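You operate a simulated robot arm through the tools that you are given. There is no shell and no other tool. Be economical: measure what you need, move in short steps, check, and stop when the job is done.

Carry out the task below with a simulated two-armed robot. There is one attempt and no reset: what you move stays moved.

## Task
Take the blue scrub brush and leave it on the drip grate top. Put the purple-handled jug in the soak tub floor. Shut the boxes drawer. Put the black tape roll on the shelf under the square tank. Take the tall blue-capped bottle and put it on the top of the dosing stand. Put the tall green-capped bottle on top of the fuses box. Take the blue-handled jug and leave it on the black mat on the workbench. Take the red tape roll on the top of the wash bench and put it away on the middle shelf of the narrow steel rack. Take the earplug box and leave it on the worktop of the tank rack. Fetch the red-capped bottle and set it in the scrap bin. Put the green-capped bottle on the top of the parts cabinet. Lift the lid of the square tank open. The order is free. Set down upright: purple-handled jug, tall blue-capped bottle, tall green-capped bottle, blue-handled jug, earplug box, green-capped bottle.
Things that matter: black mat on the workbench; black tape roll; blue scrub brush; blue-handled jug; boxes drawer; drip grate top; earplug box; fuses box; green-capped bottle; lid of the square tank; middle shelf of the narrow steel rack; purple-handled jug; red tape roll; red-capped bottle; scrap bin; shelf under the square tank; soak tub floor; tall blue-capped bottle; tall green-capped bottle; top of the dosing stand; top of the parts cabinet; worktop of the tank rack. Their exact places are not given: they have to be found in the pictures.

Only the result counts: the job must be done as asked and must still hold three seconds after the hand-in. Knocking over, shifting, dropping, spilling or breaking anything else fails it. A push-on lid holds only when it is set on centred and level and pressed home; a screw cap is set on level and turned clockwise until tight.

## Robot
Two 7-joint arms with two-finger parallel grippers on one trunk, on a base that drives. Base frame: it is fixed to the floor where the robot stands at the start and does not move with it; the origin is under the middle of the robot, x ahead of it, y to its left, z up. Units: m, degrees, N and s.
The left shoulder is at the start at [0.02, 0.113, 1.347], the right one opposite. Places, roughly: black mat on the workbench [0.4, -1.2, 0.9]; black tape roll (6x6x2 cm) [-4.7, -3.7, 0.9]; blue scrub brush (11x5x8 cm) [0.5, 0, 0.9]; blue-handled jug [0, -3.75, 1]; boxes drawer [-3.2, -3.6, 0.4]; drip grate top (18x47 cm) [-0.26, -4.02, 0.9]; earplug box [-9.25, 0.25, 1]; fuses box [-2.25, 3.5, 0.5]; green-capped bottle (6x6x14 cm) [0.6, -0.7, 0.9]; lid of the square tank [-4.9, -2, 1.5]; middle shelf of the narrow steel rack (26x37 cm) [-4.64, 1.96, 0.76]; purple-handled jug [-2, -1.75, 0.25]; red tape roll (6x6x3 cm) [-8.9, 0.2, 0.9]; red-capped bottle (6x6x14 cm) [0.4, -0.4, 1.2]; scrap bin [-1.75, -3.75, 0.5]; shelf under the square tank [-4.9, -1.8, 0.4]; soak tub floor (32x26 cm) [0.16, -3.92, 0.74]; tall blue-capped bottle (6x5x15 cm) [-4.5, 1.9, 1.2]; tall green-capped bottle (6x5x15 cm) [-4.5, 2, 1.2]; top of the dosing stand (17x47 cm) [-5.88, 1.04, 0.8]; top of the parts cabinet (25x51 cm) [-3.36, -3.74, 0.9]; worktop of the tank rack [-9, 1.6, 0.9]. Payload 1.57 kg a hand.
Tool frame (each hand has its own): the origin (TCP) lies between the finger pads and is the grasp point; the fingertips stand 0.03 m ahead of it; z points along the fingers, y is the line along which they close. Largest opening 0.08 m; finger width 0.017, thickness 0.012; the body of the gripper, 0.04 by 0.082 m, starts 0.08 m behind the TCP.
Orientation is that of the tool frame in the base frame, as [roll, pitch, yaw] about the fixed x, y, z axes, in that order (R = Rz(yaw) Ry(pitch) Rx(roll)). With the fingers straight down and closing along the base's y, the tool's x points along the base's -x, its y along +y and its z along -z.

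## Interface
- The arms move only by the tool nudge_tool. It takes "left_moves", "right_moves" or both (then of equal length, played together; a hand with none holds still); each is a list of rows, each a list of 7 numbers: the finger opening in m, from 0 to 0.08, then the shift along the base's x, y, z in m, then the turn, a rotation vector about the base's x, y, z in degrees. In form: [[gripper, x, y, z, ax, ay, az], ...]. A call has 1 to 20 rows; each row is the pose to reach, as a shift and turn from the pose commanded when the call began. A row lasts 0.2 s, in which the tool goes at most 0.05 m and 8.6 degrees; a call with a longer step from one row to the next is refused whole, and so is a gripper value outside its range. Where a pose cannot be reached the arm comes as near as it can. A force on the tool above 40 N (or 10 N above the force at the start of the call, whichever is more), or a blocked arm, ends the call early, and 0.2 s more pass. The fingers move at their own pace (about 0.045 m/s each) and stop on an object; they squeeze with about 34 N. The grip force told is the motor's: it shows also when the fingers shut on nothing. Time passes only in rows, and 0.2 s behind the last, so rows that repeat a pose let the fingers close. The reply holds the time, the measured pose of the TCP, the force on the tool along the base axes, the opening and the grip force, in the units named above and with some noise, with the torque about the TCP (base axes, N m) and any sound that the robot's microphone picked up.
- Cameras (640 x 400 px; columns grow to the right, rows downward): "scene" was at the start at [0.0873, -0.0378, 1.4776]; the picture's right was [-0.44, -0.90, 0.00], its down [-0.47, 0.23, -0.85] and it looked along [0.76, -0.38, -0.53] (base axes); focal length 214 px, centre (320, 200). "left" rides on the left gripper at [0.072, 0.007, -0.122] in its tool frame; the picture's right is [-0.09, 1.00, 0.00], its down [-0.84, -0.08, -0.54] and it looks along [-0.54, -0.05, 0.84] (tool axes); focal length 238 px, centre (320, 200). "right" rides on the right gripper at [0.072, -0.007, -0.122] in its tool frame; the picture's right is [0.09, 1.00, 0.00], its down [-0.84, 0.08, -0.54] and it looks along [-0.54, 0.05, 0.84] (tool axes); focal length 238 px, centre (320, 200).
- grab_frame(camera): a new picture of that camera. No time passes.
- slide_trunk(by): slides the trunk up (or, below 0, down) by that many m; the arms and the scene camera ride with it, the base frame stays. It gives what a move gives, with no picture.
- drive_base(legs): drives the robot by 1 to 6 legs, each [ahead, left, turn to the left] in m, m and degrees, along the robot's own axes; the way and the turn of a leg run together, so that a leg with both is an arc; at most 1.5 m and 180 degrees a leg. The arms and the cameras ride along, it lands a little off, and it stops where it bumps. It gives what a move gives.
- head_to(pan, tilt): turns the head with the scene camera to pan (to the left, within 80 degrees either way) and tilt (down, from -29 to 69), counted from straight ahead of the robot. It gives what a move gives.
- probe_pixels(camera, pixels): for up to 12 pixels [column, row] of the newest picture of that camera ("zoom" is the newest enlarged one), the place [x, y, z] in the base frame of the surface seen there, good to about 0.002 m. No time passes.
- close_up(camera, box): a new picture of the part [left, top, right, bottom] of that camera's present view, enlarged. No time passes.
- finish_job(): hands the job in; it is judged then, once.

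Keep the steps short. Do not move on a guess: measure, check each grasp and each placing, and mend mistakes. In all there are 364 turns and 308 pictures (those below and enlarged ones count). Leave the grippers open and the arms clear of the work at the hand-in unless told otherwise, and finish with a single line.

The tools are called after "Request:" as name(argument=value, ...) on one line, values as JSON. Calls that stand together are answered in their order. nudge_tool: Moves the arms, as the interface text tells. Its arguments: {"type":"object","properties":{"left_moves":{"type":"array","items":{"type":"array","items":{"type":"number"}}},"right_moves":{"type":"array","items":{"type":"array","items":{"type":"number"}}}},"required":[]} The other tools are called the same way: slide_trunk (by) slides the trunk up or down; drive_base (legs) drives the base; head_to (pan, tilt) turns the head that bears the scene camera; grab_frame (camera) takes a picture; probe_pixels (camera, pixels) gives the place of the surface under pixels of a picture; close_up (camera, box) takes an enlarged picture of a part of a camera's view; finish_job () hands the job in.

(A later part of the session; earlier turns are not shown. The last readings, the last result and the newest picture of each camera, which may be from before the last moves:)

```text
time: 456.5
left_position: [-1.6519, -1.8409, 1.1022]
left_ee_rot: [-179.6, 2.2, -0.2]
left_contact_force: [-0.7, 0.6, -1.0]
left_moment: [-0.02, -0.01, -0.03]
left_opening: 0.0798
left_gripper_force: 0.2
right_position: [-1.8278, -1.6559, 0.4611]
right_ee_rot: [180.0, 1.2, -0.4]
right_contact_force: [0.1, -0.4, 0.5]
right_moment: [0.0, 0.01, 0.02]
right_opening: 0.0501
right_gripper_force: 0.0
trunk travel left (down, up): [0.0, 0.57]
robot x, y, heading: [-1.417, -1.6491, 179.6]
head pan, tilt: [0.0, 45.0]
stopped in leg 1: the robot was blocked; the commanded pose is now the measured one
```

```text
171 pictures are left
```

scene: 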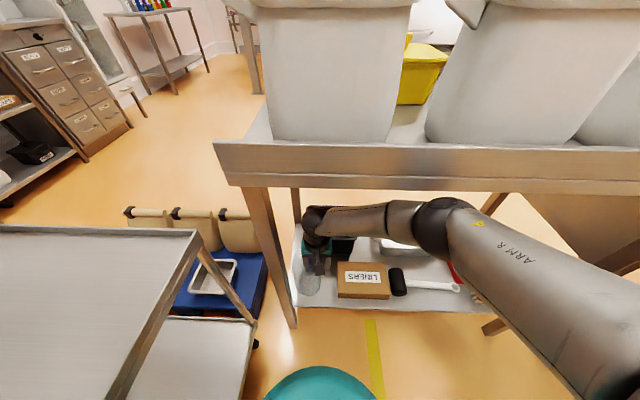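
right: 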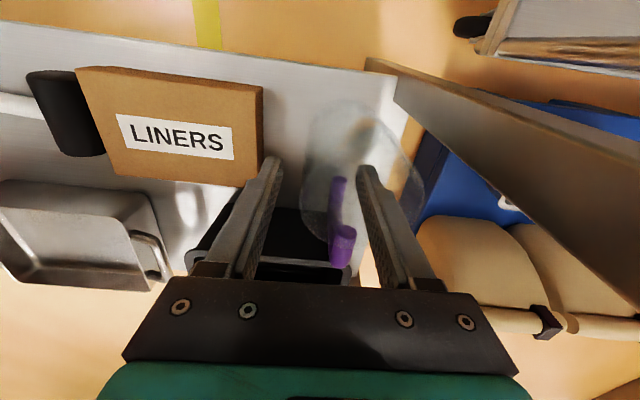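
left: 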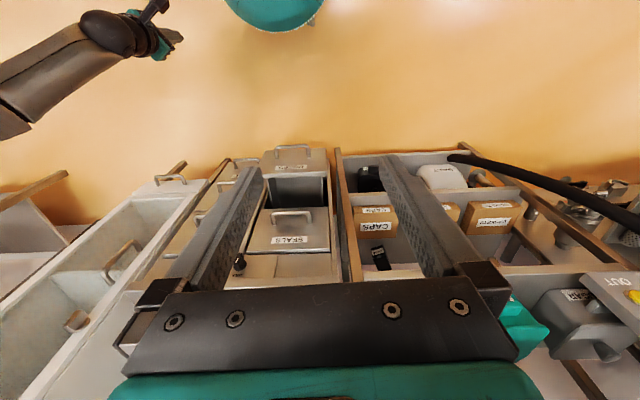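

Blocked 2 cm short, but the fingers already straddle the jug's north wall: the outer tip is at (272,165), the inner at (368,170), with the wall at about x=305 px. I nudge in slightly, then down.

Request:
nudge_tool(right_moves=[[0.05, -0.012, 0.005, 0, 0, 0, 0], [0.05, -0.025, 0.008, 0, 0, 0, 0], [0.05, -0.025, 0.008, -0.02, 0, 0, 0], [0.05, -0.025, 0.008, -0.04, 0, 0, 0], [0.05, -0.025, 0.008, -0.05, 0, 0, 0]])

Request:
grab_frame(camera="right")

```text
time: 457.7
left_position: [-1.6607, -1.8406, 1.0993]
left_ee_rot: [-179.7, 1.7, -0.1]
left_contact_force: [0.0, 0.4, 0.3]
left_moment: [0.0, 0.0, 0.0]
left_opening: 0.0802
left_gripper_force: 0.1
right_position: [-1.8546, -1.6485, 0.407]
right_ee_rot: [-180.0, 0.6, -0.2]
right_contact_force: [-0.1, -0.4, 0.6]
right_moment: [0.02, -0.01, 0.01]
right_opening: 0.0501
right_gripper_force: 0.1
trunk travel left (down, up): [0.0, 0.57]
robot x, y, heading: [-1.4171, -1.6501, 179.8]
head pan, tilt: [0.0, 45.0]
```

```text
170 pictures are left
```

right: 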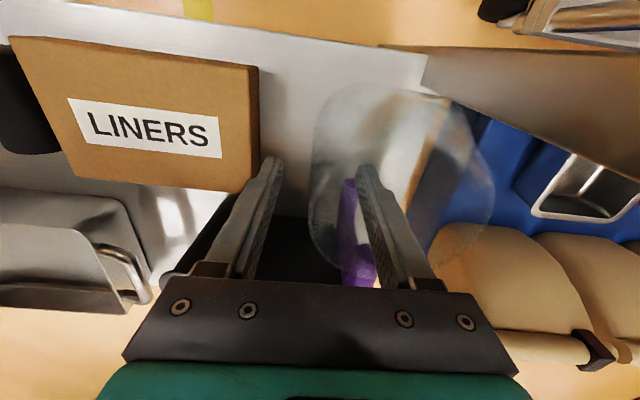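

The inner finger is inside the jug and the wall is at about x=316 px, mid-gap. I close.

Request:
nudge_tool(right_moves=[[0.0, 0, 0, 0, 0, 0, 0], [0.0, 0, 0, 0, 0, 0, 0], [0.0, 0, 0, 0, 0, 0, 0], [0.0, 0, 0, 0, 0, 0, 0]])

Request:
grab_frame(camera="right")

```text
time: 458.7
left_position: [-1.6603, -1.8413, 1.1002]
left_ee_rot: [-179.7, 1.7, -0.3]
left_contact_force: [1.4, -0.2, 0.4]
left_moment: [0.0, 0.02, 0.03]
left_opening: 0.08
left_gripper_force: 0.1
right_position: [-1.8549, -1.6474, 0.4072]
right_ee_rot: [-179.9, 0.7, -0.2]
right_contact_force: [-0.2, 0.5, -0.5]
right_moment: [0.09, -0.04, -0.01]
right_opening: 0.0056
right_gripper_force: 26.1
trunk travel left (down, up): [0.0, 0.57]
robot x, y, heading: [-1.4206, -1.6468, 179.7]
head pan, tilt: [0.0, 45.0]
```

```text
169 pictures are left
```

right: 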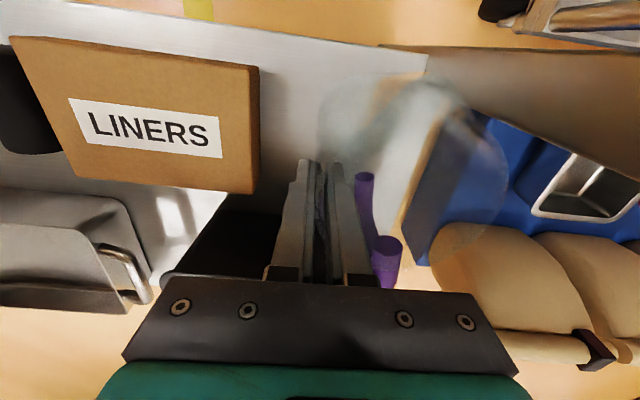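

The wall is pinched (5.6 mm). I lift 3 cm and check.

Request:
nudge_tool(right_moves=[[0.0, 0, 0, 0.0, 0, 0, 0], [0.0, 0, 0, 0.012, 0, 0, 0], [0.0, 0, 0, 0.024, 0, 0, 0], [0.0, 0, 0, 0.034, 0, 0, 0]])

Request:
grab_frame(camera="scene")

Request:
grab_frame(camera="right")

```text
time: 459.7
left_position: [-1.6601, -1.8414, 1.0996]
left_ee_rot: [-179.8, 1.6, -0.3]
left_contact_force: [-0.5, 0.8, 0.6]
left_moment: [-0.03, -0.01, 0.03]
left_opening: 0.0798
left_gripper_force: 0.0
right_position: [-1.8556, -1.6463, 0.4418]
right_ee_rot: [-180.0, 0.7, -0.4]
right_contact_force: [0.2, 0.4, -2.1]
right_moment: [0.09, -0.01, 0.0]
right_opening: 0.0055
right_gripper_force: 25.6
trunk travel left (down, up): [0.0, 0.57]
robot x, y, heading: [-1.4221, -1.6479, 180.1]
head pan, tilt: [0.0, 45.0]
```

```text
168 pictures are left
```

scene: 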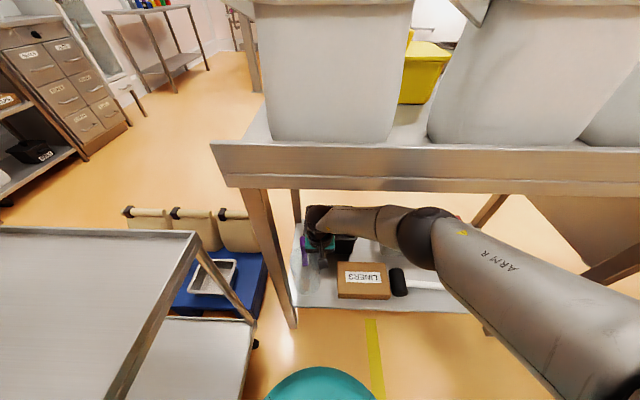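

```text
167 pictures are left
```

right: 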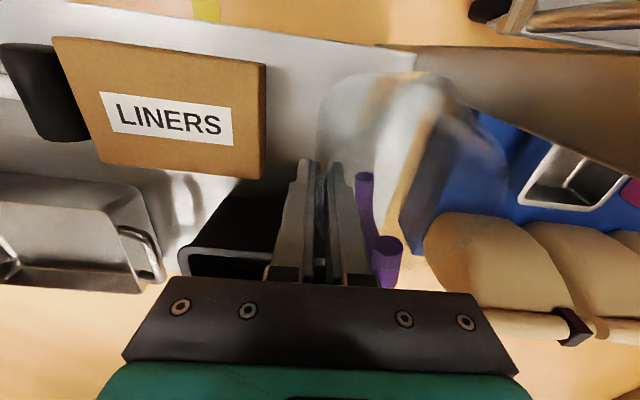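

Held. I back straight out 0.55 m.

Request:
drive_base(legs=[[-0.55, 0, 0]])

Request:
grab_frame(camera="scene")

Request:
grab_frame(camera="right")

```text
time: 462.9
left_position: [-1.1109, -1.8427, 1.0997]
left_ee_rot: [-179.7, 1.6, -0.3]
left_contact_force: [0.2, 0.4, 1.1]
left_moment: [0.0, 0.02, -0.03]
left_opening: 0.0799
left_gripper_force: 0.0
right_position: [-1.3063, -1.6491, 0.4409]
right_ee_rot: [180.0, 0.7, -0.4]
right_contact_force: [-0.1, 0.0, -2.3]
right_moment: [0.06, 0.01, -0.03]
right_opening: 0.0055
right_gripper_force: 25.9
trunk travel left (down, up): [0.0, 0.57]
robot x, y, heading: [-0.8745, -1.6513, 179.8]
head pan, tilt: [0.0, 45.0]
```

```text
166 pictures are left
```

scene: 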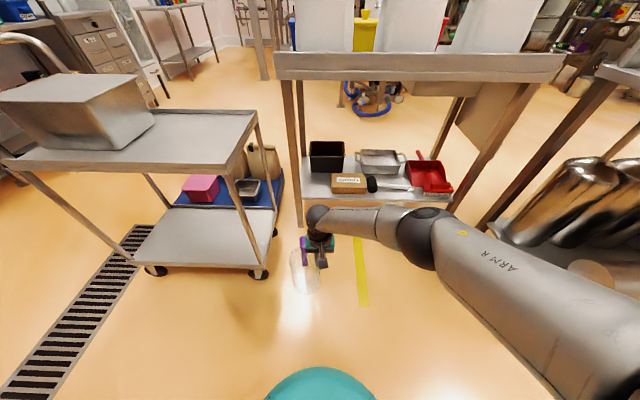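

```text
165 pictures are left
```

right: 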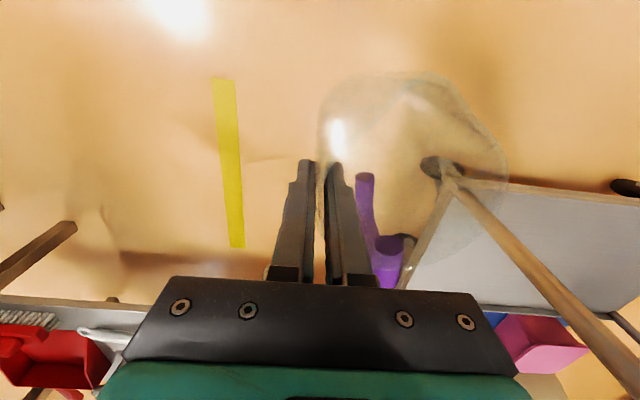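

The purple jug is out. I back off more, turn left to face -y, raise trunk and hand, then drive toward the sink.

Request:
drive_base(legs=[[-0.35, 0, 0], [0, 0, 90]])

Request:
slide_trunk(by=0.3)

Request:
nudge_tool(right_moves=[[0, 0, 0, 0.045, 0, 0, 0], [0, 0, 0, 0.09, 0, 0, 0], [0, 0, 0, 0.135, 0, 0, 0], [0, 0, 0, 0.18, 0, 0, 0], [0, 0, 0, 0.225, 0, 0, 0], [0, 0, 0, 0.27, 0, 0, 0], [0, 0, 0, 0.315, 0, 0, 0], [0, 0, 0, 0.36, 0, 0, 0], [0, 0, 0, 0.38, 0, 0, 0]])

Request:
drive_base(legs=[[1.3, 0, 0], [0, 0.5, 0]])

Request:
head_to(pan=10, tilt=40)

Request:
grab_frame(camera="scene")

```text
time: 469.0
left_position: [-0.3285, -1.8921, 1.1008]
left_ee_rot: [-179.7, 1.7, 90.1]
left_contact_force: [-0.5, 0.2, 0.0]
left_moment: [0.02, 0.0, -0.01]
left_opening: 0.0799
left_gripper_force: 0.1
right_position: [-0.52, -2.0867, 0.4414]
right_ee_rot: [179.9, 0.7, 89.9]
right_contact_force: [0.3, -0.1, -1.8]
right_moment: [0.02, 0.07, 0.03]
right_opening: 0.0051
right_gripper_force: 25.6
trunk travel left (down, up): [0.0, 0.57]
robot x, y, heading: [-0.5187, -1.6529, -90.1]
head pan, tilt: [0.0, 45.0]
```

```text
time: 472.0
left_position: [-0.3282, -1.891, 1.3997]
left_ee_rot: [-179.6, 1.8, 90.0]
left_contact_force: [-0.9, 0.1, 0.1]
left_moment: [-0.01, -0.02, -0.01]
left_opening: 0.08
left_gripper_force: 0.1
right_position: [-0.5214, -2.0874, 0.7409]
right_ee_rot: [-179.9, 0.7, 89.9]
right_contact_force: [-0.1, 0.0, -0.6]
right_moment: [0.03, 0.08, -0.02]
right_opening: 0.0052
right_gripper_force: 25.7
trunk travel left (down, up): [-0.3, 0.27]
robot x, y, heading: [-0.5237, -1.6507, -89.9]
head pan, tilt: [0.0, 45.0]
```

```text
time: 474.0
left_position: [-0.3278, -1.8902, 1.4]
left_ee_rot: [-179.8, 1.7, 90.0]
left_contact_force: [0.8, 0.9, 0.3]
left_moment: [0.01, -0.01, -0.01]
left_opening: 0.0797
left_gripper_force: 0.0
right_position: [-0.5229, -2.0867, 1.1219]
right_ee_rot: [180.0, 0.7, 89.9]
right_contact_force: [0.0, 1.0, -2.2]
right_moment: [0.01, 0.07, 0.0]
right_opening: 0.0047
right_gripper_force: 24.6
trunk travel left (down, up): [-0.3, 0.27]
robot x, y, heading: [-0.5194, -1.6508, -90.1]
head pan, tilt: [0.0, 45.0]
```

```text
time: 483.1
left_position: [0.1739, -3.1929, 1.4008]
left_ee_rot: [-179.7, 1.7, 90.3]
left_contact_force: [-0.6, -0.6, 0.1]
left_moment: [0.0, 0.0, 0.01]
left_opening: 0.0798
left_gripper_force: 0.0
right_position: [-0.0184, -3.3902, 1.1221]
right_ee_rot: [179.9, 0.7, 90.4]
right_contact_force: [-1.0, 0.4, -1.3]
right_moment: [0.05, 0.12, 0.03]
right_opening: 0.005
right_gripper_force: 25.0
trunk travel left (down, up): [-0.3, 0.27]
robot x, y, heading: [-0.0208, -2.9536, -89.6]
head pan, tilt: [0.0, 45.0]
```

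```text
time: 483.8
left_position: [0.1733, -3.1928, 1.3999]
left_ee_rot: [-179.7, 1.7, 90.3]
left_contact_force: [-0.2, 0.5, -0.5]
left_moment: [-0.01, -0.02, -0.01]
left_opening: 0.0801
left_gripper_force: 0.1
right_position: [-0.0192, -3.3889, 1.1203]
right_ee_rot: [179.9, 0.7, 90.2]
right_contact_force: [1.4, -0.4, -2.4]
right_moment: [0.02, 0.08, 0.01]
right_opening: 0.0048
right_gripper_force: 25.2
trunk travel left (down, up): [-0.3, 0.27]
robot x, y, heading: [-0.0216, -2.9542, -89.4]
head pan, tilt: [10.0, 40.0]
```

```text
164 pictures are left
```

scene: 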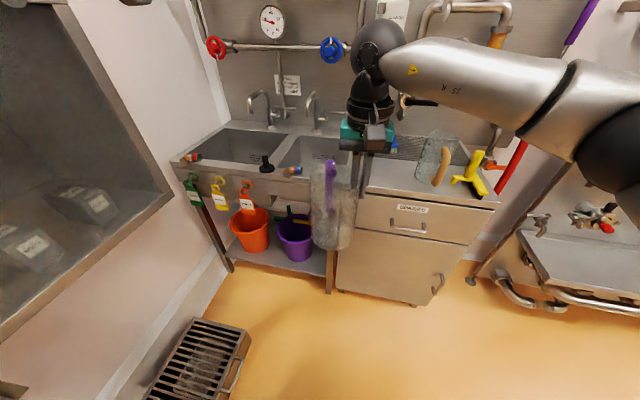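

Request:
probe_pixels(camera="scene", pixels=[[290, 163], [300, 150], [285, 165], [320, 138], [298, 180], [265, 160], [240, 340], [320, 170], [312, 108], [205, 320], [175, 190], [295, 170]])

Request:
close_up(camera="scene", box=[230, 80, 390, 200])

```text
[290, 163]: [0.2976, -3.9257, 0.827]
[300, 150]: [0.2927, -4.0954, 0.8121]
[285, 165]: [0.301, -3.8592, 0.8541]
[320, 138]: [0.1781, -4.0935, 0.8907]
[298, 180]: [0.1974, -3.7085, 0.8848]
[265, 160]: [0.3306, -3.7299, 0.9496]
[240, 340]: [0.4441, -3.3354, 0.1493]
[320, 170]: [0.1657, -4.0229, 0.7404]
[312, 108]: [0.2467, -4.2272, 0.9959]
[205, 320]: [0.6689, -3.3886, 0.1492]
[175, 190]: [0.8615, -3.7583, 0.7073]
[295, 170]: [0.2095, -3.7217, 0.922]
```

```text
3.33 times, centred on (310, 140) of scene
```

zoom: 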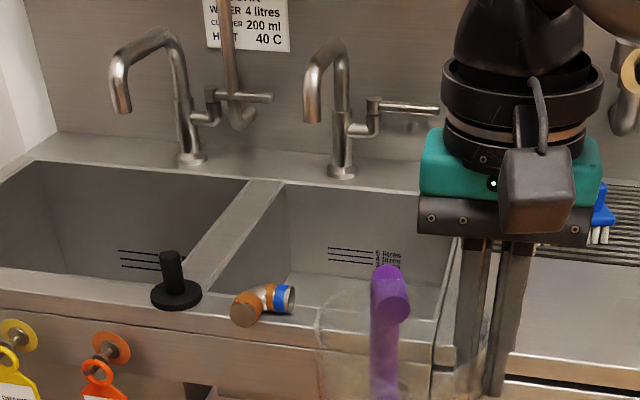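

I check how close the wall cabinet at the left is.

Request:
probe_pixels(camera="scene", pixels=[[170, 180], [100, 100], [20, 330], [60, 20], [110, 230]])

Request:
nudge_tool(right_moves=[[0, 0.03, -0.005, 0, 0, 0, 0], [0, 0.06, -0.01, 0, 0, 0, 0]])

```text
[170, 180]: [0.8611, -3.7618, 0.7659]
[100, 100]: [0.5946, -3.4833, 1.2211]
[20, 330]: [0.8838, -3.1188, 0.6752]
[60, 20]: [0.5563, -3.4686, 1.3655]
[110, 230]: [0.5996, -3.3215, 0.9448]
```

```text
time: 484.4
left_position: [0.1744, -3.1929, 1.3991]
left_ee_rot: [-179.8, 1.7, 90.4]
left_contact_force: [-0.3, 0.5, 0.2]
left_moment: [-0.02, 0.02, 0.02]
left_opening: 0.0798
left_gripper_force: 0.1
right_position: [0.0424, -3.4002, 1.1201]
right_ee_rot: [179.9, 0.8, 90.2]
right_contact_force: [-0.5, 0.4, -2.0]
right_moment: [0.07, 0.1, 0.01]
right_opening: 0.0049
right_gripper_force: 24.8
trunk travel left (down, up): [-0.3, 0.27]
robot x, y, heading: [-0.0212, -2.9543, -89.6]
head pan, tilt: [10.0, 40.0]
```

I drive left 0.045 and ahead 0.50 m so that the jug comes over the tub.

Request:
drive_base(legs=[[0.3, 0.045, -0.4], [0.2, 0, 0]])

Request:
grab_frame(camera="scene")

Request:
grab_frame(camera="right")

```text
time: 487.7
left_position: [0.2166, -3.6945, 1.4004]
left_ee_rot: [-179.7, 1.7, 89.8]
left_contact_force: [0.6, 0.2, -0.6]
left_moment: [0.04, -0.03, 0.02]
left_opening: 0.0801
left_gripper_force: 0.0
right_position: [0.0834, -3.9013, 1.1205]
right_ee_rot: [-179.9, 0.6, 89.8]
right_contact_force: [0.6, 0.1, -2.4]
right_moment: [0.05, 0.06, -0.03]
right_opening: 0.0048
right_gripper_force: 25.5
trunk travel left (down, up): [-0.3, 0.27]
robot x, y, heading: [0.0268, -3.4522, -90.2]
head pan, tilt: [10.0, 40.0]
```

```text
162 pictures are left
```

scene: 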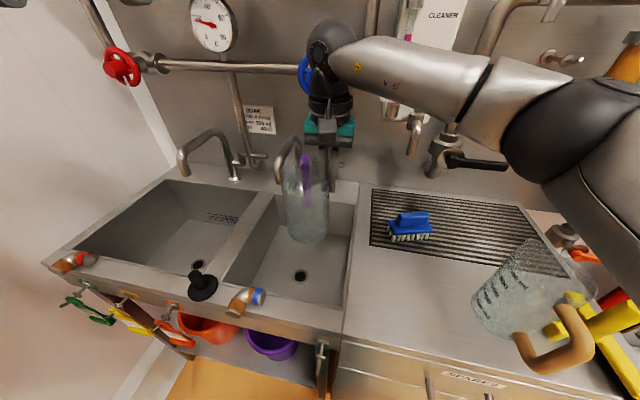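

```text
161 pictures are left
```

right: 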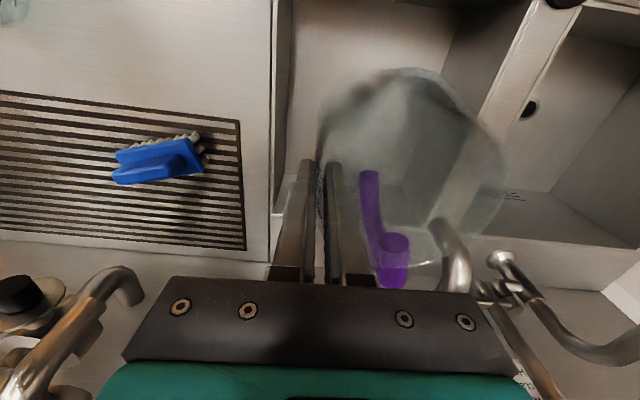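

I probe the tap spout near the jug and the tub's walls.

Request:
probe_pixels(camera="right", pixels=[[458, 285], [445, 245], [440, 228], [285, 150], [460, 60], [480, 100], [420, 270], [280, 60], [300, 30], [470, 270]])

Request:
probe_pixels(camera="scene", pixels=[[278, 180], [290, 148], [352, 215], [345, 300], [235, 290], [275, 200], [300, 275], [290, 260], [340, 250]])

```text
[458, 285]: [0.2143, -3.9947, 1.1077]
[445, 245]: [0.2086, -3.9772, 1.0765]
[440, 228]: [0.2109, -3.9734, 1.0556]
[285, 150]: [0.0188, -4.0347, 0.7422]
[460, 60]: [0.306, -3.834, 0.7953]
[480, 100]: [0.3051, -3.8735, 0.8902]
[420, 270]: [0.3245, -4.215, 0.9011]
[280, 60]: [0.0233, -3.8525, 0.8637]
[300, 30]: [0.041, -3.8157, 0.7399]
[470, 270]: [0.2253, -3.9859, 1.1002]
```

```text
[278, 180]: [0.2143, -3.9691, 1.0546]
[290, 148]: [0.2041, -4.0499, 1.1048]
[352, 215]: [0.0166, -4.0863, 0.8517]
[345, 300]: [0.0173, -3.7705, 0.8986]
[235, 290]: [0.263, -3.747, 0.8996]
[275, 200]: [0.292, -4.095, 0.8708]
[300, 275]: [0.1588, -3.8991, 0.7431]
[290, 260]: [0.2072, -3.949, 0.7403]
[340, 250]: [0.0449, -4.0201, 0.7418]
```

Clear of the spout (0.21,-3.97). I lower straight down: floor 0.741 gives expected contact at TCP ≈ 0.888.

Request:
nudge_tool(right_moves=[[0, -0.005, 0.01, -0.045, 0, 0, 0], [0, -0.005, 0.015, -0.09, 0, 0, 0], [0, -0.005, 0.015, -0.135, 0, 0, 0], [0, -0.005, 0.015, -0.18, 0, 0, 0], [0, -0.005, 0.015, -0.215, 0, 0, 0], [0, -0.005, 0.015, -0.226, 0, 0, 0]])

Request:
nudge_tool(right_moves=[[0, 0, 0, -0.004, 0, 0, 0], [0, 0, 0, -0.008, 0, 0, 0], [0, 0, 0, -0.011, 0, 0, 0]])

```text
time: 489.1
left_position: [0.2163, -3.6934, 1.3997]
left_ee_rot: [-179.7, 1.7, 89.8]
left_contact_force: [0.8, 0.1, 1.0]
left_moment: [-0.03, 0.0, 0.02]
left_opening: 0.0799
left_gripper_force: 0.0
right_position: [0.0777, -3.8855, 0.8932]
right_ee_rot: [-179.9, 0.7, 89.8]
right_contact_force: [-0.5, 0.5, -0.8]
right_moment: [0.03, 0.05, -0.01]
right_opening: 0.0046
right_gripper_force: 25.3
trunk travel left (down, up): [-0.3, 0.27]
robot x, y, heading: [0.0287, -3.4553, -89.9]
head pan, tilt: [10.0, 40.0]
```

```text
time: 489.9
left_position: [0.2166, -3.6924, 1.3993]
left_ee_rot: [-179.6, 1.8, 89.8]
left_contact_force: [-0.3, 0.0, 1.2]
left_moment: [0.0, 0.02, -0.01]
left_opening: 0.0799
left_gripper_force: 0.0
right_position: [0.0782, -3.8832, 0.8849]
right_ee_rot: [179.9, 0.8, 89.7]
right_contact_force: [-2.4, 2.9, 14.6]
right_moment: [-0.05, -0.12, -0.06]
right_opening: 0.0026
right_gripper_force: 24.0
trunk travel left (down, up): [-0.3, 0.27]
robot x, y, heading: [0.0214, -3.4545, -90.1]
head pan, tilt: [10.0, 40.0]
```

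Contact (15 N). I ease up 2 mm, open slightly and rise straight out.

Request:
nudge_tool(right_moves=[[0.0, 0, 0, 0.003, 0, 0, 0], [0.03, 0, 0, 0.003, 0, 0, 0], [0.04, 0, 0, 0.003, 0, 0, 0], [0.04, 0, 0, 0.04, 0, 0, 0], [0.04, 0, 0, 0.085, 0, 0, 0], [0.04, 0, 0, 0.13, 0, 0, 0], [0.04, 0, 0, 0.175, 0, 0, 0]])

Request:
grab_frame(camera="scene")

Request:
grab_frame(camera="right")

```text
time: 491.5
left_position: [0.2168, -3.693, 1.4013]
left_ee_rot: [-179.7, 1.8, 89.8]
left_contact_force: [0.1, 0.7, 0.0]
left_moment: [0.0, 0.01, -0.01]
left_opening: 0.0802
left_gripper_force: 0.1
right_position: [0.0778, -3.8846, 1.0593]
right_ee_rot: [-179.9, 0.8, 89.7]
right_contact_force: [0.3, -1.0, -0.8]
right_moment: [-0.02, 0.04, 0.01]
right_opening: 0.0399
right_gripper_force: 0.1
trunk travel left (down, up): [-0.3, 0.27]
robot x, y, heading: [0.0238, -3.4527, -90.2]
head pan, tilt: [10.0, 40.0]
```

```text
160 pictures are left
```

scene: 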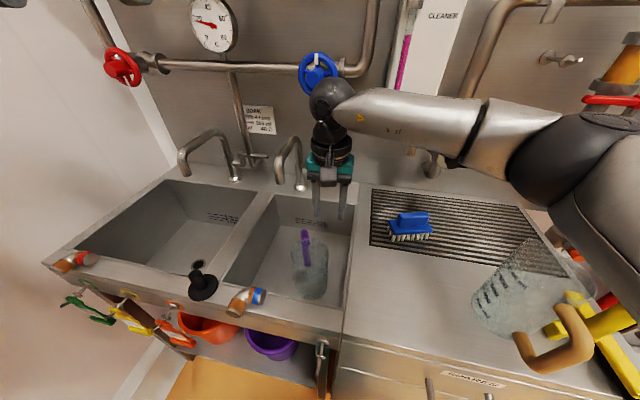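

```text
159 pictures are left
```

right: 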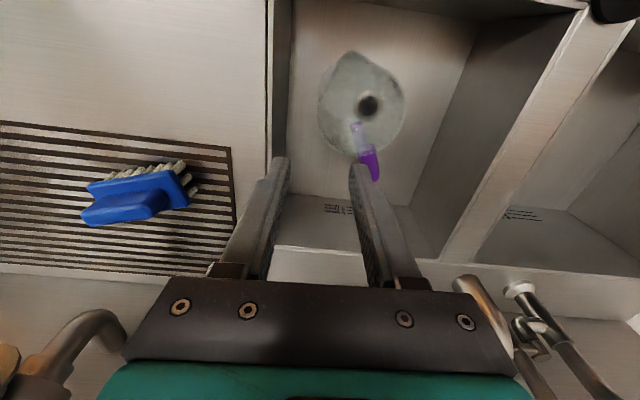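

The purple-handled jug stands in the soak tub. I leave for the narrow rack: back off, go west along the aisle, then north.

Request:
drive_base(legs=[[-0.45, 0, 0], [0, 0, -90], [1.5, 0, 0], [1.5, 0, 0], [0.4, 0, 0]])

Request:
drive_base(legs=[[0, 0, -90], [1.5, 0, 0], [1.4, 0, 0]])

Request:
head_to(pan=20, tilt=15)

Request:
grab_frame(camera="scene")

```text
time: 514.1
left_position: [-3.5956, -3.1591, 1.3994]
left_ee_rot: [-179.7, 1.7, -0.5]
left_contact_force: [-0.6, 0.2, -0.6]
left_moment: [-0.01, -0.03, -0.01]
left_opening: 0.08
left_gripper_force: 0.1
right_position: [-3.7873, -3.0191, 1.059]
right_ee_rot: [-180.0, 0.7, -0.6]
right_contact_force: [0.4, 0.2, -0.6]
right_moment: [0.02, -0.01, 0.0]
right_opening: 0.04
right_gripper_force: 0.2
trunk travel left (down, up): [-0.3, 0.27]
robot x, y, heading: [-3.354, -2.9674, 179.3]
head pan, tilt: [10.0, 40.0]
```

```text
time: 526.7
left_position: [-3.5398, -1.1813, 1.3998]
left_ee_rot: [-179.7, 2.0, -90.4]
left_contact_force: [0.4, 0.7, 0.4]
left_moment: [-0.02, 0.02, 0.02]
left_opening: 0.0798
left_gripper_force: 0.1
right_position: [-3.4028, -0.9888, 1.0593]
right_ee_rot: [-179.9, 0.7, -90.4]
right_contact_force: [-0.7, -0.3, -0.2]
right_moment: [-0.03, -0.05, 0.0]
right_opening: 0.04
right_gripper_force: 0.1
trunk travel left (down, up): [-0.3, 0.27]
robot x, y, heading: [-3.3501, -1.4185, 89.6]
head pan, tilt: [10.0, 40.0]
stopped in leg 3: the robot was blocked; the commanded pose is now the measured one
```

```text
time: 527.6
left_position: [-3.5415, -1.1822, 1.3997]
left_ee_rot: [-179.7, 1.9, -90.4]
left_contact_force: [0.4, 0.6, 0.6]
left_moment: [-0.02, 0.02, 0.01]
left_opening: 0.0801
left_gripper_force: 0.1
right_position: [-3.4023, -0.9901, 1.0581]
right_ee_rot: [-180.0, 0.7, -90.3]
right_contact_force: [1.2, -0.1, -0.1]
right_moment: [0.0, -0.05, 0.05]
right_opening: 0.0401
right_gripper_force: 0.0
trunk travel left (down, up): [-0.3, 0.27]
robot x, y, heading: [-3.3497, -1.4228, 89.6]
head pan, tilt: [20.0, 15.0]
```

```text
158 pictures are left
```

scene: 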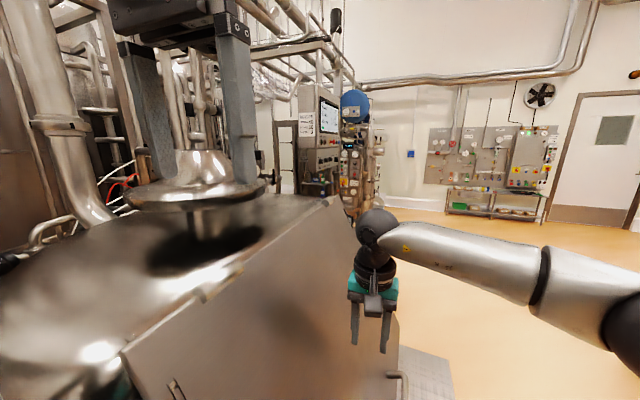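

A vessel blocks the way. I back up 0.4 m, shift right (+x) 0.62 m and look ahead.

Request:
drive_base(legs=[[-0.4, 0, 0], [0, -0.62, 0]])

Request:
head_to(pan=10, tilt=25)

Request:
grab_frame(camera="scene")

```text
time: 533.1
left_position: [-2.926, -1.5844, 1.3996]
left_ee_rot: [-179.7, 1.9, -90.4]
left_contact_force: [-0.2, 0.5, -0.1]
left_moment: [-0.04, 0.0, 0.01]
left_opening: 0.0798
left_gripper_force: 0.1
right_position: [-2.7885, -1.3922, 1.0582]
right_ee_rot: [180.0, 0.8, -90.3]
right_contact_force: [0.6, -0.1, -0.4]
right_moment: [0.05, 0.03, 0.04]
right_opening: 0.0397
right_gripper_force: 0.1
trunk travel left (down, up): [-0.3, 0.27]
robot x, y, heading: [-2.7386, -1.8261, 90.0]
head pan, tilt: [20.0, 15.0]
```

```text
time: 533.8
left_position: [-2.9273, -1.5847, 1.4009]
left_ee_rot: [-179.7, 1.9, -90.4]
left_contact_force: [-0.5, -0.4, -0.2]
left_moment: [0.0, 0.01, 0.0]
left_opening: 0.0801
left_gripper_force: 0.0
right_position: [-2.7884, -1.3939, 1.0594]
right_ee_rot: [-180.0, 0.7, -90.3]
right_contact_force: [-0.1, -1.4, 0.4]
right_moment: [-0.01, 0.0, -0.01]
right_opening: 0.04
right_gripper_force: 0.0
trunk travel left (down, up): [-0.3, 0.27]
robot x, y, heading: [-2.7309, -1.8189, 89.7]
head pan, tilt: [10.0, 25.0]
```

```text
157 pictures are left
```

scene: 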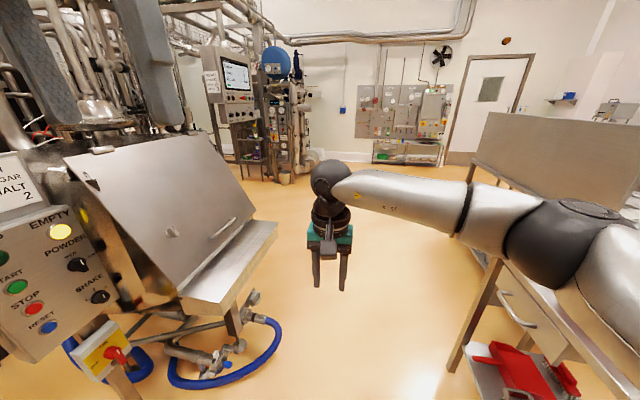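

Request:
probe_pixels(camera="scene", pixels=[[560, 225], [600, 215], [520, 210], [475, 330], [540, 260], [275, 225], [250, 310], [275, 350], [260, 160], [300, 150], [285, 180], [400, 150]])

```text
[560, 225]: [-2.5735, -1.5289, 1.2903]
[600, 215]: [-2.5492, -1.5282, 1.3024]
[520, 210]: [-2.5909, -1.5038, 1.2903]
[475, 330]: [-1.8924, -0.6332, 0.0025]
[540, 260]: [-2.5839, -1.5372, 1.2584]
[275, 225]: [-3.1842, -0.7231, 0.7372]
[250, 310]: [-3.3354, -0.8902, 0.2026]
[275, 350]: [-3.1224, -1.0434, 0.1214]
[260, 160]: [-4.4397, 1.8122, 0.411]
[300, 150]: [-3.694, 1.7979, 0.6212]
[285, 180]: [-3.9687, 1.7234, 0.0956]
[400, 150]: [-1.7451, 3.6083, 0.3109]
```

Elbow height is fine. I drive 2.4 m north and look.

Request:
drive_base(legs=[[1.5, 0, 0], [0.9, 0, 0]])

Request:
head_to(pan=50, tilt=15)

Request:
grab_frame(camera="scene")

Request:
head_to(pan=-5, tilt=20)

Request:
grab_frame(camera="scene")

```text
time: 545.7
left_position: [-2.9257, 0.8356, 1.3999]
left_ee_rot: [-179.7, 2.0, -89.9]
left_contact_force: [-0.6, -0.1, -0.2]
left_moment: [-0.01, -0.02, 0.02]
left_opening: 0.0799
left_gripper_force: 0.1
right_position: [-2.7886, 1.0278, 1.0591]
right_ee_rot: [179.9, 0.8, -89.8]
right_contact_force: [-1.2, 0.6, -0.4]
right_moment: [-0.01, 0.0, 0.0]
right_opening: 0.0399
right_gripper_force: 0.0
trunk travel left (down, up): [-0.3, 0.27]
robot x, y, heading: [-2.7332, 0.5976, 90.1]
head pan, tilt: [10.0, 25.0]
```

```text
time: 546.8
left_position: [-2.9271, 0.8349, 1.4009]
left_ee_rot: [-179.7, 1.9, -90.0]
left_contact_force: [0.0, 0.3, -0.5]
left_moment: [0.01, -0.04, 0.02]
left_opening: 0.0802
left_gripper_force: 0.0
right_position: [-2.7883, 1.0278, 1.0594]
right_ee_rot: [-180.0, 0.7, -89.9]
right_contact_force: [0.1, 0.2, 0.3]
right_moment: [-0.01, -0.01, -0.03]
right_opening: 0.0398
right_gripper_force: 0.0
trunk travel left (down, up): [-0.3, 0.27]
robot x, y, heading: [-2.7332, 0.6004, 90.3]
head pan, tilt: [50.0, 15.0]
```

```text
156 pictures are left
```

scene: 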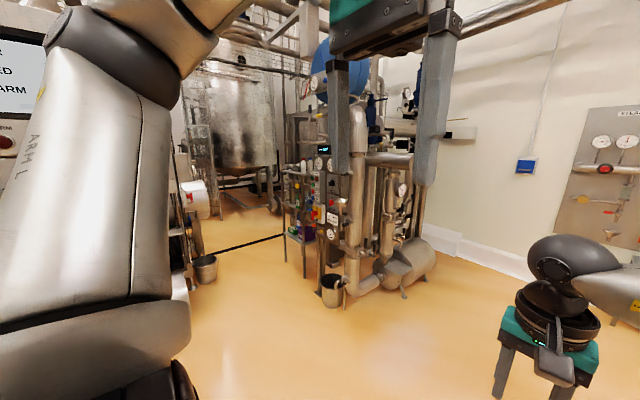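

```text
time: 548.0
left_position: [-2.9273, 0.8361, 1.4009]
left_ee_rot: [-179.6, 2.0, -90.0]
left_contact_force: [0.0, -0.1, 0.2]
left_moment: [-0.01, 0.0, 0.0]
left_opening: 0.08
left_gripper_force: 0.1
right_position: [-2.7892, 1.0276, 1.0591]
right_ee_rot: [-180.0, 0.8, -89.9]
right_contact_force: [-0.4, -0.1, 0.6]
right_moment: [0.01, -0.02, -0.01]
right_opening: 0.0399
right_gripper_force: 0.0
trunk travel left (down, up): [-0.3, 0.27]
robot x, y, heading: [-2.7339, 0.6004, 90.4]
head pan, tilt: [-5.0, 20.0]
```

```text
155 pictures are left
```

scene: 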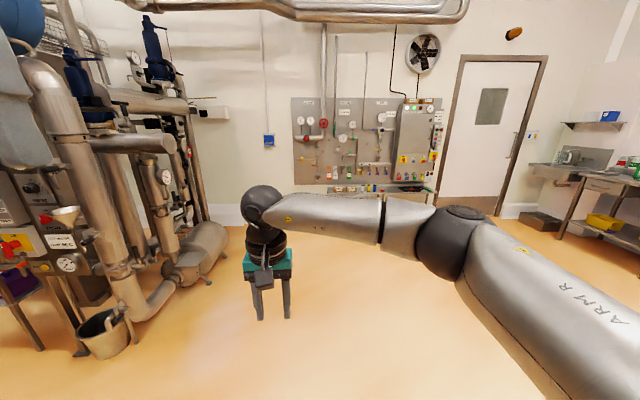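

I turn to face west and zoom at the rack.

Request:
drive_base(legs=[[0, 0, 70]])

Request:
head_to(pan=-10, tilt=18)

Request:
grab_frame(camera="scene")

```text
time: 551.5
left_position: [-3.0223, 0.4952, 1.4006]
left_ee_rot: [-179.7, 2.0, -19.6]
left_contact_force: [0.2, -0.1, -0.1]
left_moment: [0.03, 0.03, -0.05]
left_opening: 0.0801
left_gripper_force: 0.0
right_position: [-3.1572, 0.6892, 1.0593]
right_ee_rot: [180.0, 0.7, -19.4]
right_contact_force: [0.4, -0.6, 0.5]
right_moment: [0.0, 0.01, -0.04]
right_opening: 0.0397
right_gripper_force: 0.1
trunk travel left (down, up): [-0.3, 0.27]
robot x, y, heading: [-2.7319, 0.5935, 160.5]
head pan, tilt: [-5.0, 20.0]
```

```text
time: 552.1
left_position: [-3.0207, 0.4951, 1.4006]
left_ee_rot: [-179.8, 1.9, -19.6]
left_contact_force: [0.5, 0.2, 1.3]
left_moment: [0.01, 0.01, -0.01]
left_opening: 0.08
left_gripper_force: 0.1
right_position: [-3.1573, 0.6888, 1.0584]
right_ee_rot: [180.0, 0.7, -19.4]
right_contact_force: [-1.0, 0.4, -0.3]
right_moment: [0.04, 0.0, -0.03]
right_opening: 0.04
right_gripper_force: 0.1
trunk travel left (down, up): [-0.3, 0.27]
robot x, y, heading: [-2.7299, 0.5972, 160.1]
head pan, tilt: [-10.0, 18.0]
```

```text
154 pictures are left
```

scene: 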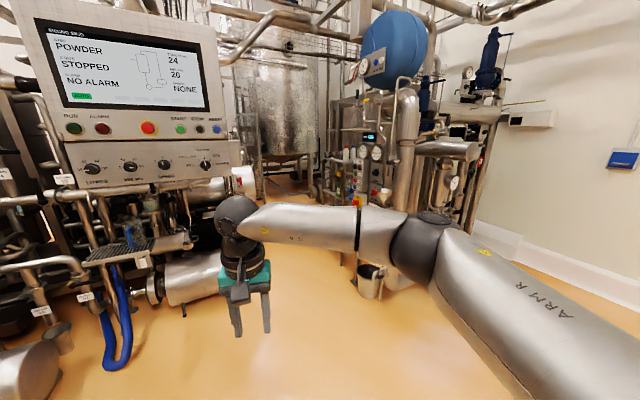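

Request:
close_up(camera="scene", box=[230, 80, 470, 230])

Request:
probe_pixels(camera="scene", pixels=[[180, 210], [215, 195], [240, 170], [330, 170], [345, 195], [265, 190], [300, 185], [360, 160], [240, 110], [370, 270]])

```text
2.67 times, centred on (350, 155) of scene
```

zoom: 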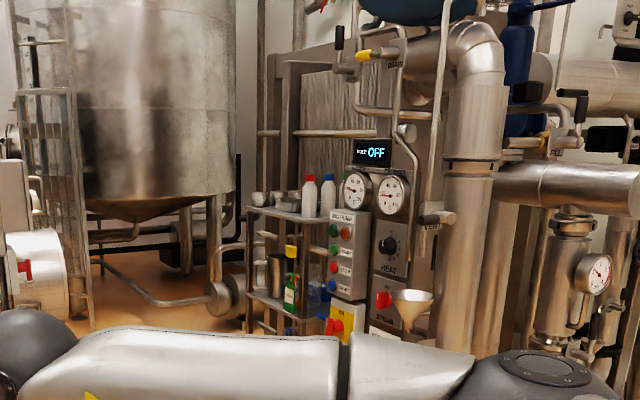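

```text
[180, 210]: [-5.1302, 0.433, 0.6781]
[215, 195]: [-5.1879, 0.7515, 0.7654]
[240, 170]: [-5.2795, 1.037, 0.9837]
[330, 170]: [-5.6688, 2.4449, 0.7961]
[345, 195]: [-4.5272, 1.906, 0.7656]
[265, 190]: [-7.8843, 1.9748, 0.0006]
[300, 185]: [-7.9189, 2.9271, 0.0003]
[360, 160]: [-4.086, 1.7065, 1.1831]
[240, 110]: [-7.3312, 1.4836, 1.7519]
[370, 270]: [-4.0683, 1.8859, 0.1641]
```

Request:
probe_pixels(camera="scene", pixels=[[210, 60], [235, 155], [160, 240], [40, 60], [110, 260], [345, 250]])

Request:
drive_base(legs=[[0, -0.35, 19], [0.75, 0, 0]])

Request:
head_to(pan=-45, tilt=15)

Request:
grab_frame(camera="scene")

```text
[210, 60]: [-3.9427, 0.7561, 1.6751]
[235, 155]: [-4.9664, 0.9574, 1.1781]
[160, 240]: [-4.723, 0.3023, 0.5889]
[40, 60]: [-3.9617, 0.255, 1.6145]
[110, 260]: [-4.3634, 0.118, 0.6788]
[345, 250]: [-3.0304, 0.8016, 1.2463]
```

```text
time: 558.1
left_position: [-3.6695, 0.7566, 1.4017]
left_ee_rot: [-179.7, 1.9, -0.6]
left_contact_force: [0.3, 0.5, -0.3]
left_moment: [-0.04, -0.02, 0.01]
left_opening: 0.0801
left_gripper_force: 0.1
right_position: [-3.8601, 0.895, 1.0584]
right_ee_rot: [180.0, 0.8, -0.5]
right_contact_force: [0.5, -0.7, 0.6]
right_moment: [0.02, -0.03, 0.02]
right_opening: 0.0399
right_gripper_force: 0.1
trunk travel left (down, up): [-0.3, 0.27]
robot x, y, heading: [-3.4309, 0.9433, 179.8]
head pan, tilt: [-10.0, 18.0]
```

```text
time: 559.1
left_position: [-3.6693, 0.7556, 1.4009]
left_ee_rot: [-179.8, 2.0, -0.5]
left_contact_force: [0.8, -0.2, -0.1]
left_moment: [0.02, 0.0, 0.03]
left_opening: 0.08
left_gripper_force: 0.1
right_position: [-3.8594, 0.8956, 1.0585]
right_ee_rot: [179.9, 0.7, -0.6]
right_contact_force: [0.4, -0.3, 0.3]
right_moment: [0.0, 0.04, -0.01]
right_opening: 0.0401
right_gripper_force: 0.0
trunk travel left (down, up): [-0.3, 0.27]
robot x, y, heading: [-3.4318, 0.9478, 179.3]
head pan, tilt: [-45.0, 15.0]
```

```text
152 pictures are left
```

scene: 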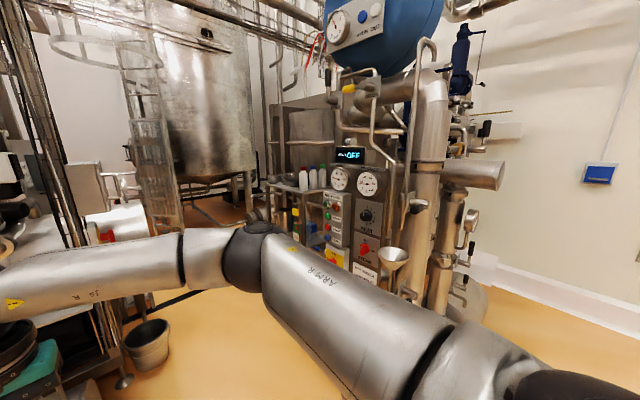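

Request:
close_up(camera="scene", box=[240, 120, 420, 280])

Request:
probe_pixels(camera="scene", pixels=[[303, 178], [312, 178], [321, 176], [285, 190], [295, 225], [310, 235], [330, 205], [360, 185], [150, 340], [395, 270], [355, 155]])

```text
2.50 times, centred on (330, 200) of scene
```

zoom: 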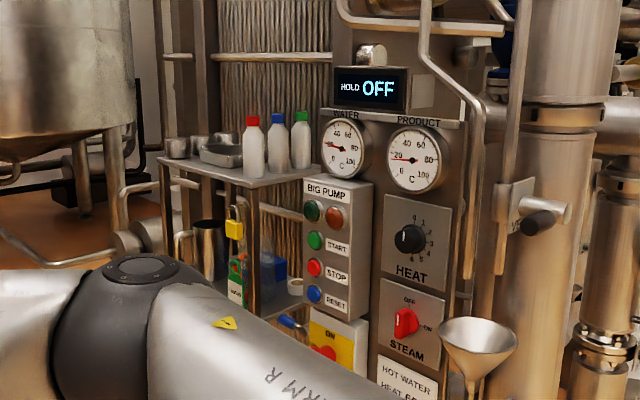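

```text
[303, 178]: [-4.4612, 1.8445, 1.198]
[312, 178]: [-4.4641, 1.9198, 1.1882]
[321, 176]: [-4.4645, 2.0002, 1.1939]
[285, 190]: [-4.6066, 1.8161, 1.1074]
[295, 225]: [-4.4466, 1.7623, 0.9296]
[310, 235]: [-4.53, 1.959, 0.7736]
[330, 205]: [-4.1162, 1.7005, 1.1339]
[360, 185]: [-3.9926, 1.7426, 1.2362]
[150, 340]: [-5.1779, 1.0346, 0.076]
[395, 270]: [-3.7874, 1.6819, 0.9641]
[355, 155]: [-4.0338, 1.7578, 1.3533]
```

Bottles on the rack top (z 1.107), all at x ≈ -4.49: red y 1.845, blue y 1.92, green y 2.0. I turn to face +y, then strafe to x -4.49.

Request:
drive_base(legs=[[0, 0, -89.5], [0.1, 0, 0], [0, 1.06, 0]])

Request:
head_to(pan=0, tilt=20)

Request:
grab_frame(camera="scene")

```text
time: 569.1
left_position: [-4.6811, 1.3018, 1.4007]
left_ee_rot: [-179.7, 1.9, -91.0]
left_contact_force: [0.6, -0.2, -0.1]
left_moment: [-0.03, -0.01, 0.0]
left_opening: 0.08
left_gripper_force: 0.1
right_position: [-4.5401, 1.4925, 1.0588]
right_ee_rot: [180.0, 0.7, -91.0]
right_contact_force: [-0.4, -0.1, -0.1]
right_moment: [0.0, -0.01, -0.03]
right_opening: 0.04
right_gripper_force: 0.0
trunk travel left (down, up): [-0.3, 0.27]
robot x, y, heading: [-4.4946, 1.0617, 89.0]
head pan, tilt: [-45.0, 15.0]
```

```text
time: 570.3
left_position: [-4.6801, 1.3019, 1.4012]
left_ee_rot: [-179.8, 1.9, -91.0]
left_contact_force: [0.3, 0.1, 0.4]
left_moment: [0.03, 0.02, -0.02]
left_opening: 0.0797
left_gripper_force: 0.0
right_position: [-4.5416, 1.4907, 1.059]
right_ee_rot: [179.9, 0.7, -90.9]
right_contact_force: [0.0, 0.4, 0.4]
right_moment: [-0.02, -0.01, 0.0]
right_opening: 0.04
right_gripper_force: 0.0
trunk travel left (down, up): [-0.3, 0.27]
robot x, y, heading: [-4.4912, 1.0602, 89.0]
head pan, tilt: [0.0, 20.0]
```

```text
150 pictures are left
```

scene: 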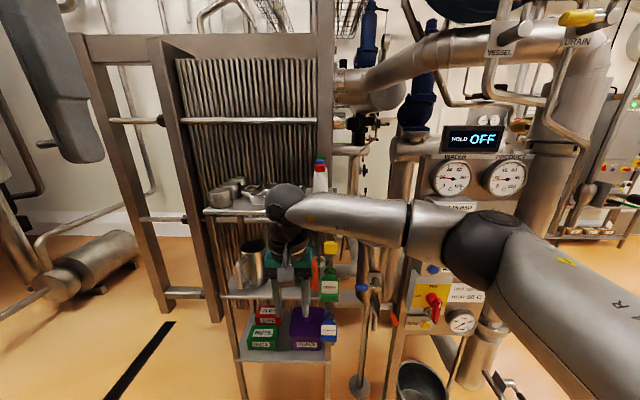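

I raise and draw back the right hand before approaching the rack.

Request:
nudge_tool(right_moves=[[0.06, 0.03, -0.01, 0.03, 0, 0, 0], [0.08, 0.05, -0.03, 0.06, 0, 0, 0], [0.08, 0.07, -0.05, 0.1, 0, 0, 0], [0.08, 0.09, -0.07, 0.14, 0, 0, 0], [0.08, 0.11, -0.09, 0.18, 0, 0, 0], [0.08, 0.13, -0.11, 0.22, 0, 0, 0], [0.08, 0.15, -0.13, 0.26, 0, 0, 0], [0.08, 0.17, -0.15, 0.3, 0, 0, 0], [0.08, 0.18, -0.17, 0.34, 0, 0, 0]])

Request:
drive_base(legs=[[0.3, 0, 1]])

Request:
grab_frame(camera="left")

Request:
grab_frame(camera="scene")

```text
time: 572.3
left_position: [-4.6808, 1.3, 1.4011]
left_ee_rot: [-179.7, 2.0, -90.9]
left_contact_force: [-0.2, 0.2, -0.4]
left_moment: [0.02, -0.01, 0.0]
left_opening: 0.0801
left_gripper_force: 0.0
right_position: [-4.3606, 1.3217, 1.3986]
right_ee_rot: [180.0, 0.7, -90.9]
right_contact_force: [0.7, -0.1, 0.4]
right_moment: [0.01, 0.0, -0.01]
right_opening: 0.0801
right_gripper_force: 0.1
trunk travel left (down, up): [-0.3, 0.27]
robot x, y, heading: [-4.4901, 1.0622, 89.2]
head pan, tilt: [0.0, 20.0]
```

```text
time: 574.3
left_position: [-4.6822, 1.5962, 1.4009]
left_ee_rot: [-179.7, 1.9, -90.0]
left_contact_force: [0.2, 0.3, -0.7]
left_moment: [-0.02, -0.01, -0.01]
left_opening: 0.0799
left_gripper_force: 0.1
right_position: [-4.3621, 1.6234, 1.3987]
right_ee_rot: [180.0, 0.7, -89.9]
right_contact_force: [0.4, 0.1, 0.4]
right_moment: [0.0, 0.02, 0.02]
right_opening: 0.0798
right_gripper_force: 0.0
trunk travel left (down, up): [-0.3, 0.27]
robot x, y, heading: [-4.4903, 1.3585, 90.0]
head pan, tilt: [0.0, 20.0]
```

```text
149 pictures are left
```

left: 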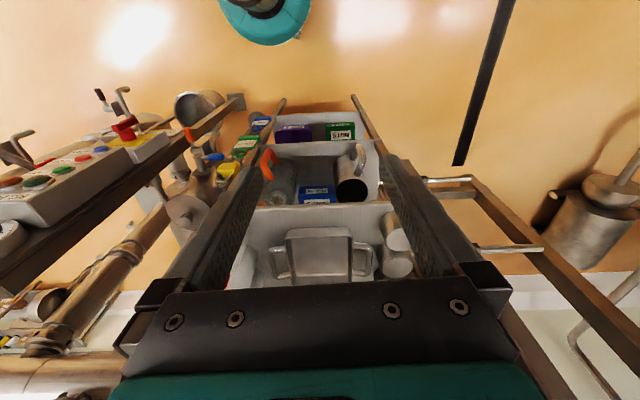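

```text
148 pictures are left
```

scene: 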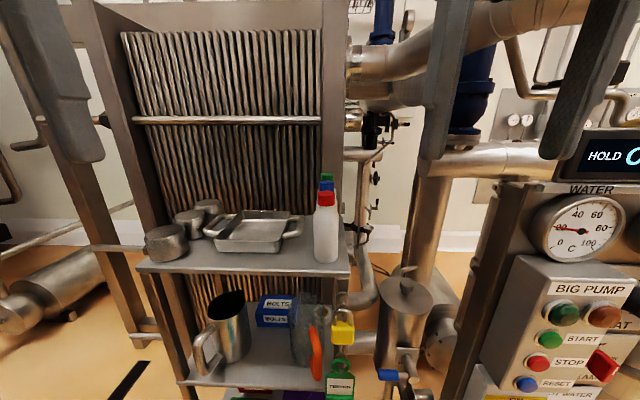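

The bottles stand in a row at the rack's right edge. I move the right hand away and bring the left hand above the row.

Request:
nudge_tool(right_moves=[[0.08, 0.03, -0.03, 0, 0, 0, 0], [0.08, 0.06, -0.06, 0, 0, 0, 0], [0.08, 0.08, -0.09, 0, 0, 0, 0], [0.08, 0.08, -0.09, 0, 0, 0, 0], [0.08, 0.08, -0.09, 0, 0, 0, 0], [0.08, 0.08, -0.09, 0, 0, 0, 0]], left_moves=[[0.08, 0, 0, 0, 0, 0, 0], [0.08, 0.04, 0.02, 0, 0, 0, 0], [0.08, 0.08, 0.04, 0, 0, 0, 0], [0.08, 0.12, 0.06, 0, 0, 0, 0], [0.08, 0.16, 0.08, 0, 0, 0, 0], [0.08, 0.185, 0.1, 0, 0, 0, 0]])

Request:
grab_frame(camera="left")

```text
time: 575.7
left_position: [-4.4951, 1.6978, 1.4007]
left_ee_rot: [-179.7, 1.9, -90.1]
left_contact_force: [-0.5, -0.1, 0.1]
left_moment: [-0.02, 0.01, 0.03]
left_opening: 0.0799
left_gripper_force: 0.0
right_position: [-4.3039, 1.5439, 1.3749]
right_ee_rot: [179.9, 0.7, -90.0]
right_contact_force: [-0.9, 0.1, 0.0]
right_moment: [0.01, -0.02, -0.01]
right_opening: 0.0801
right_gripper_force: 0.0
right hand out of reach, approached as far as the arm can: row 2, 3, 4, 5, 6
trunk travel left (down, up): [-0.3, 0.27]
robot x, y, heading: [-4.4873, 1.3629, 90.1]
head pan, tilt: [0.0, 20.0]
```

```text
147 pictures are left
```

left: 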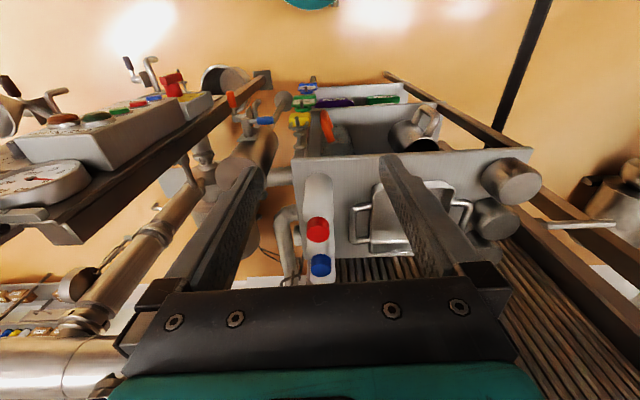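

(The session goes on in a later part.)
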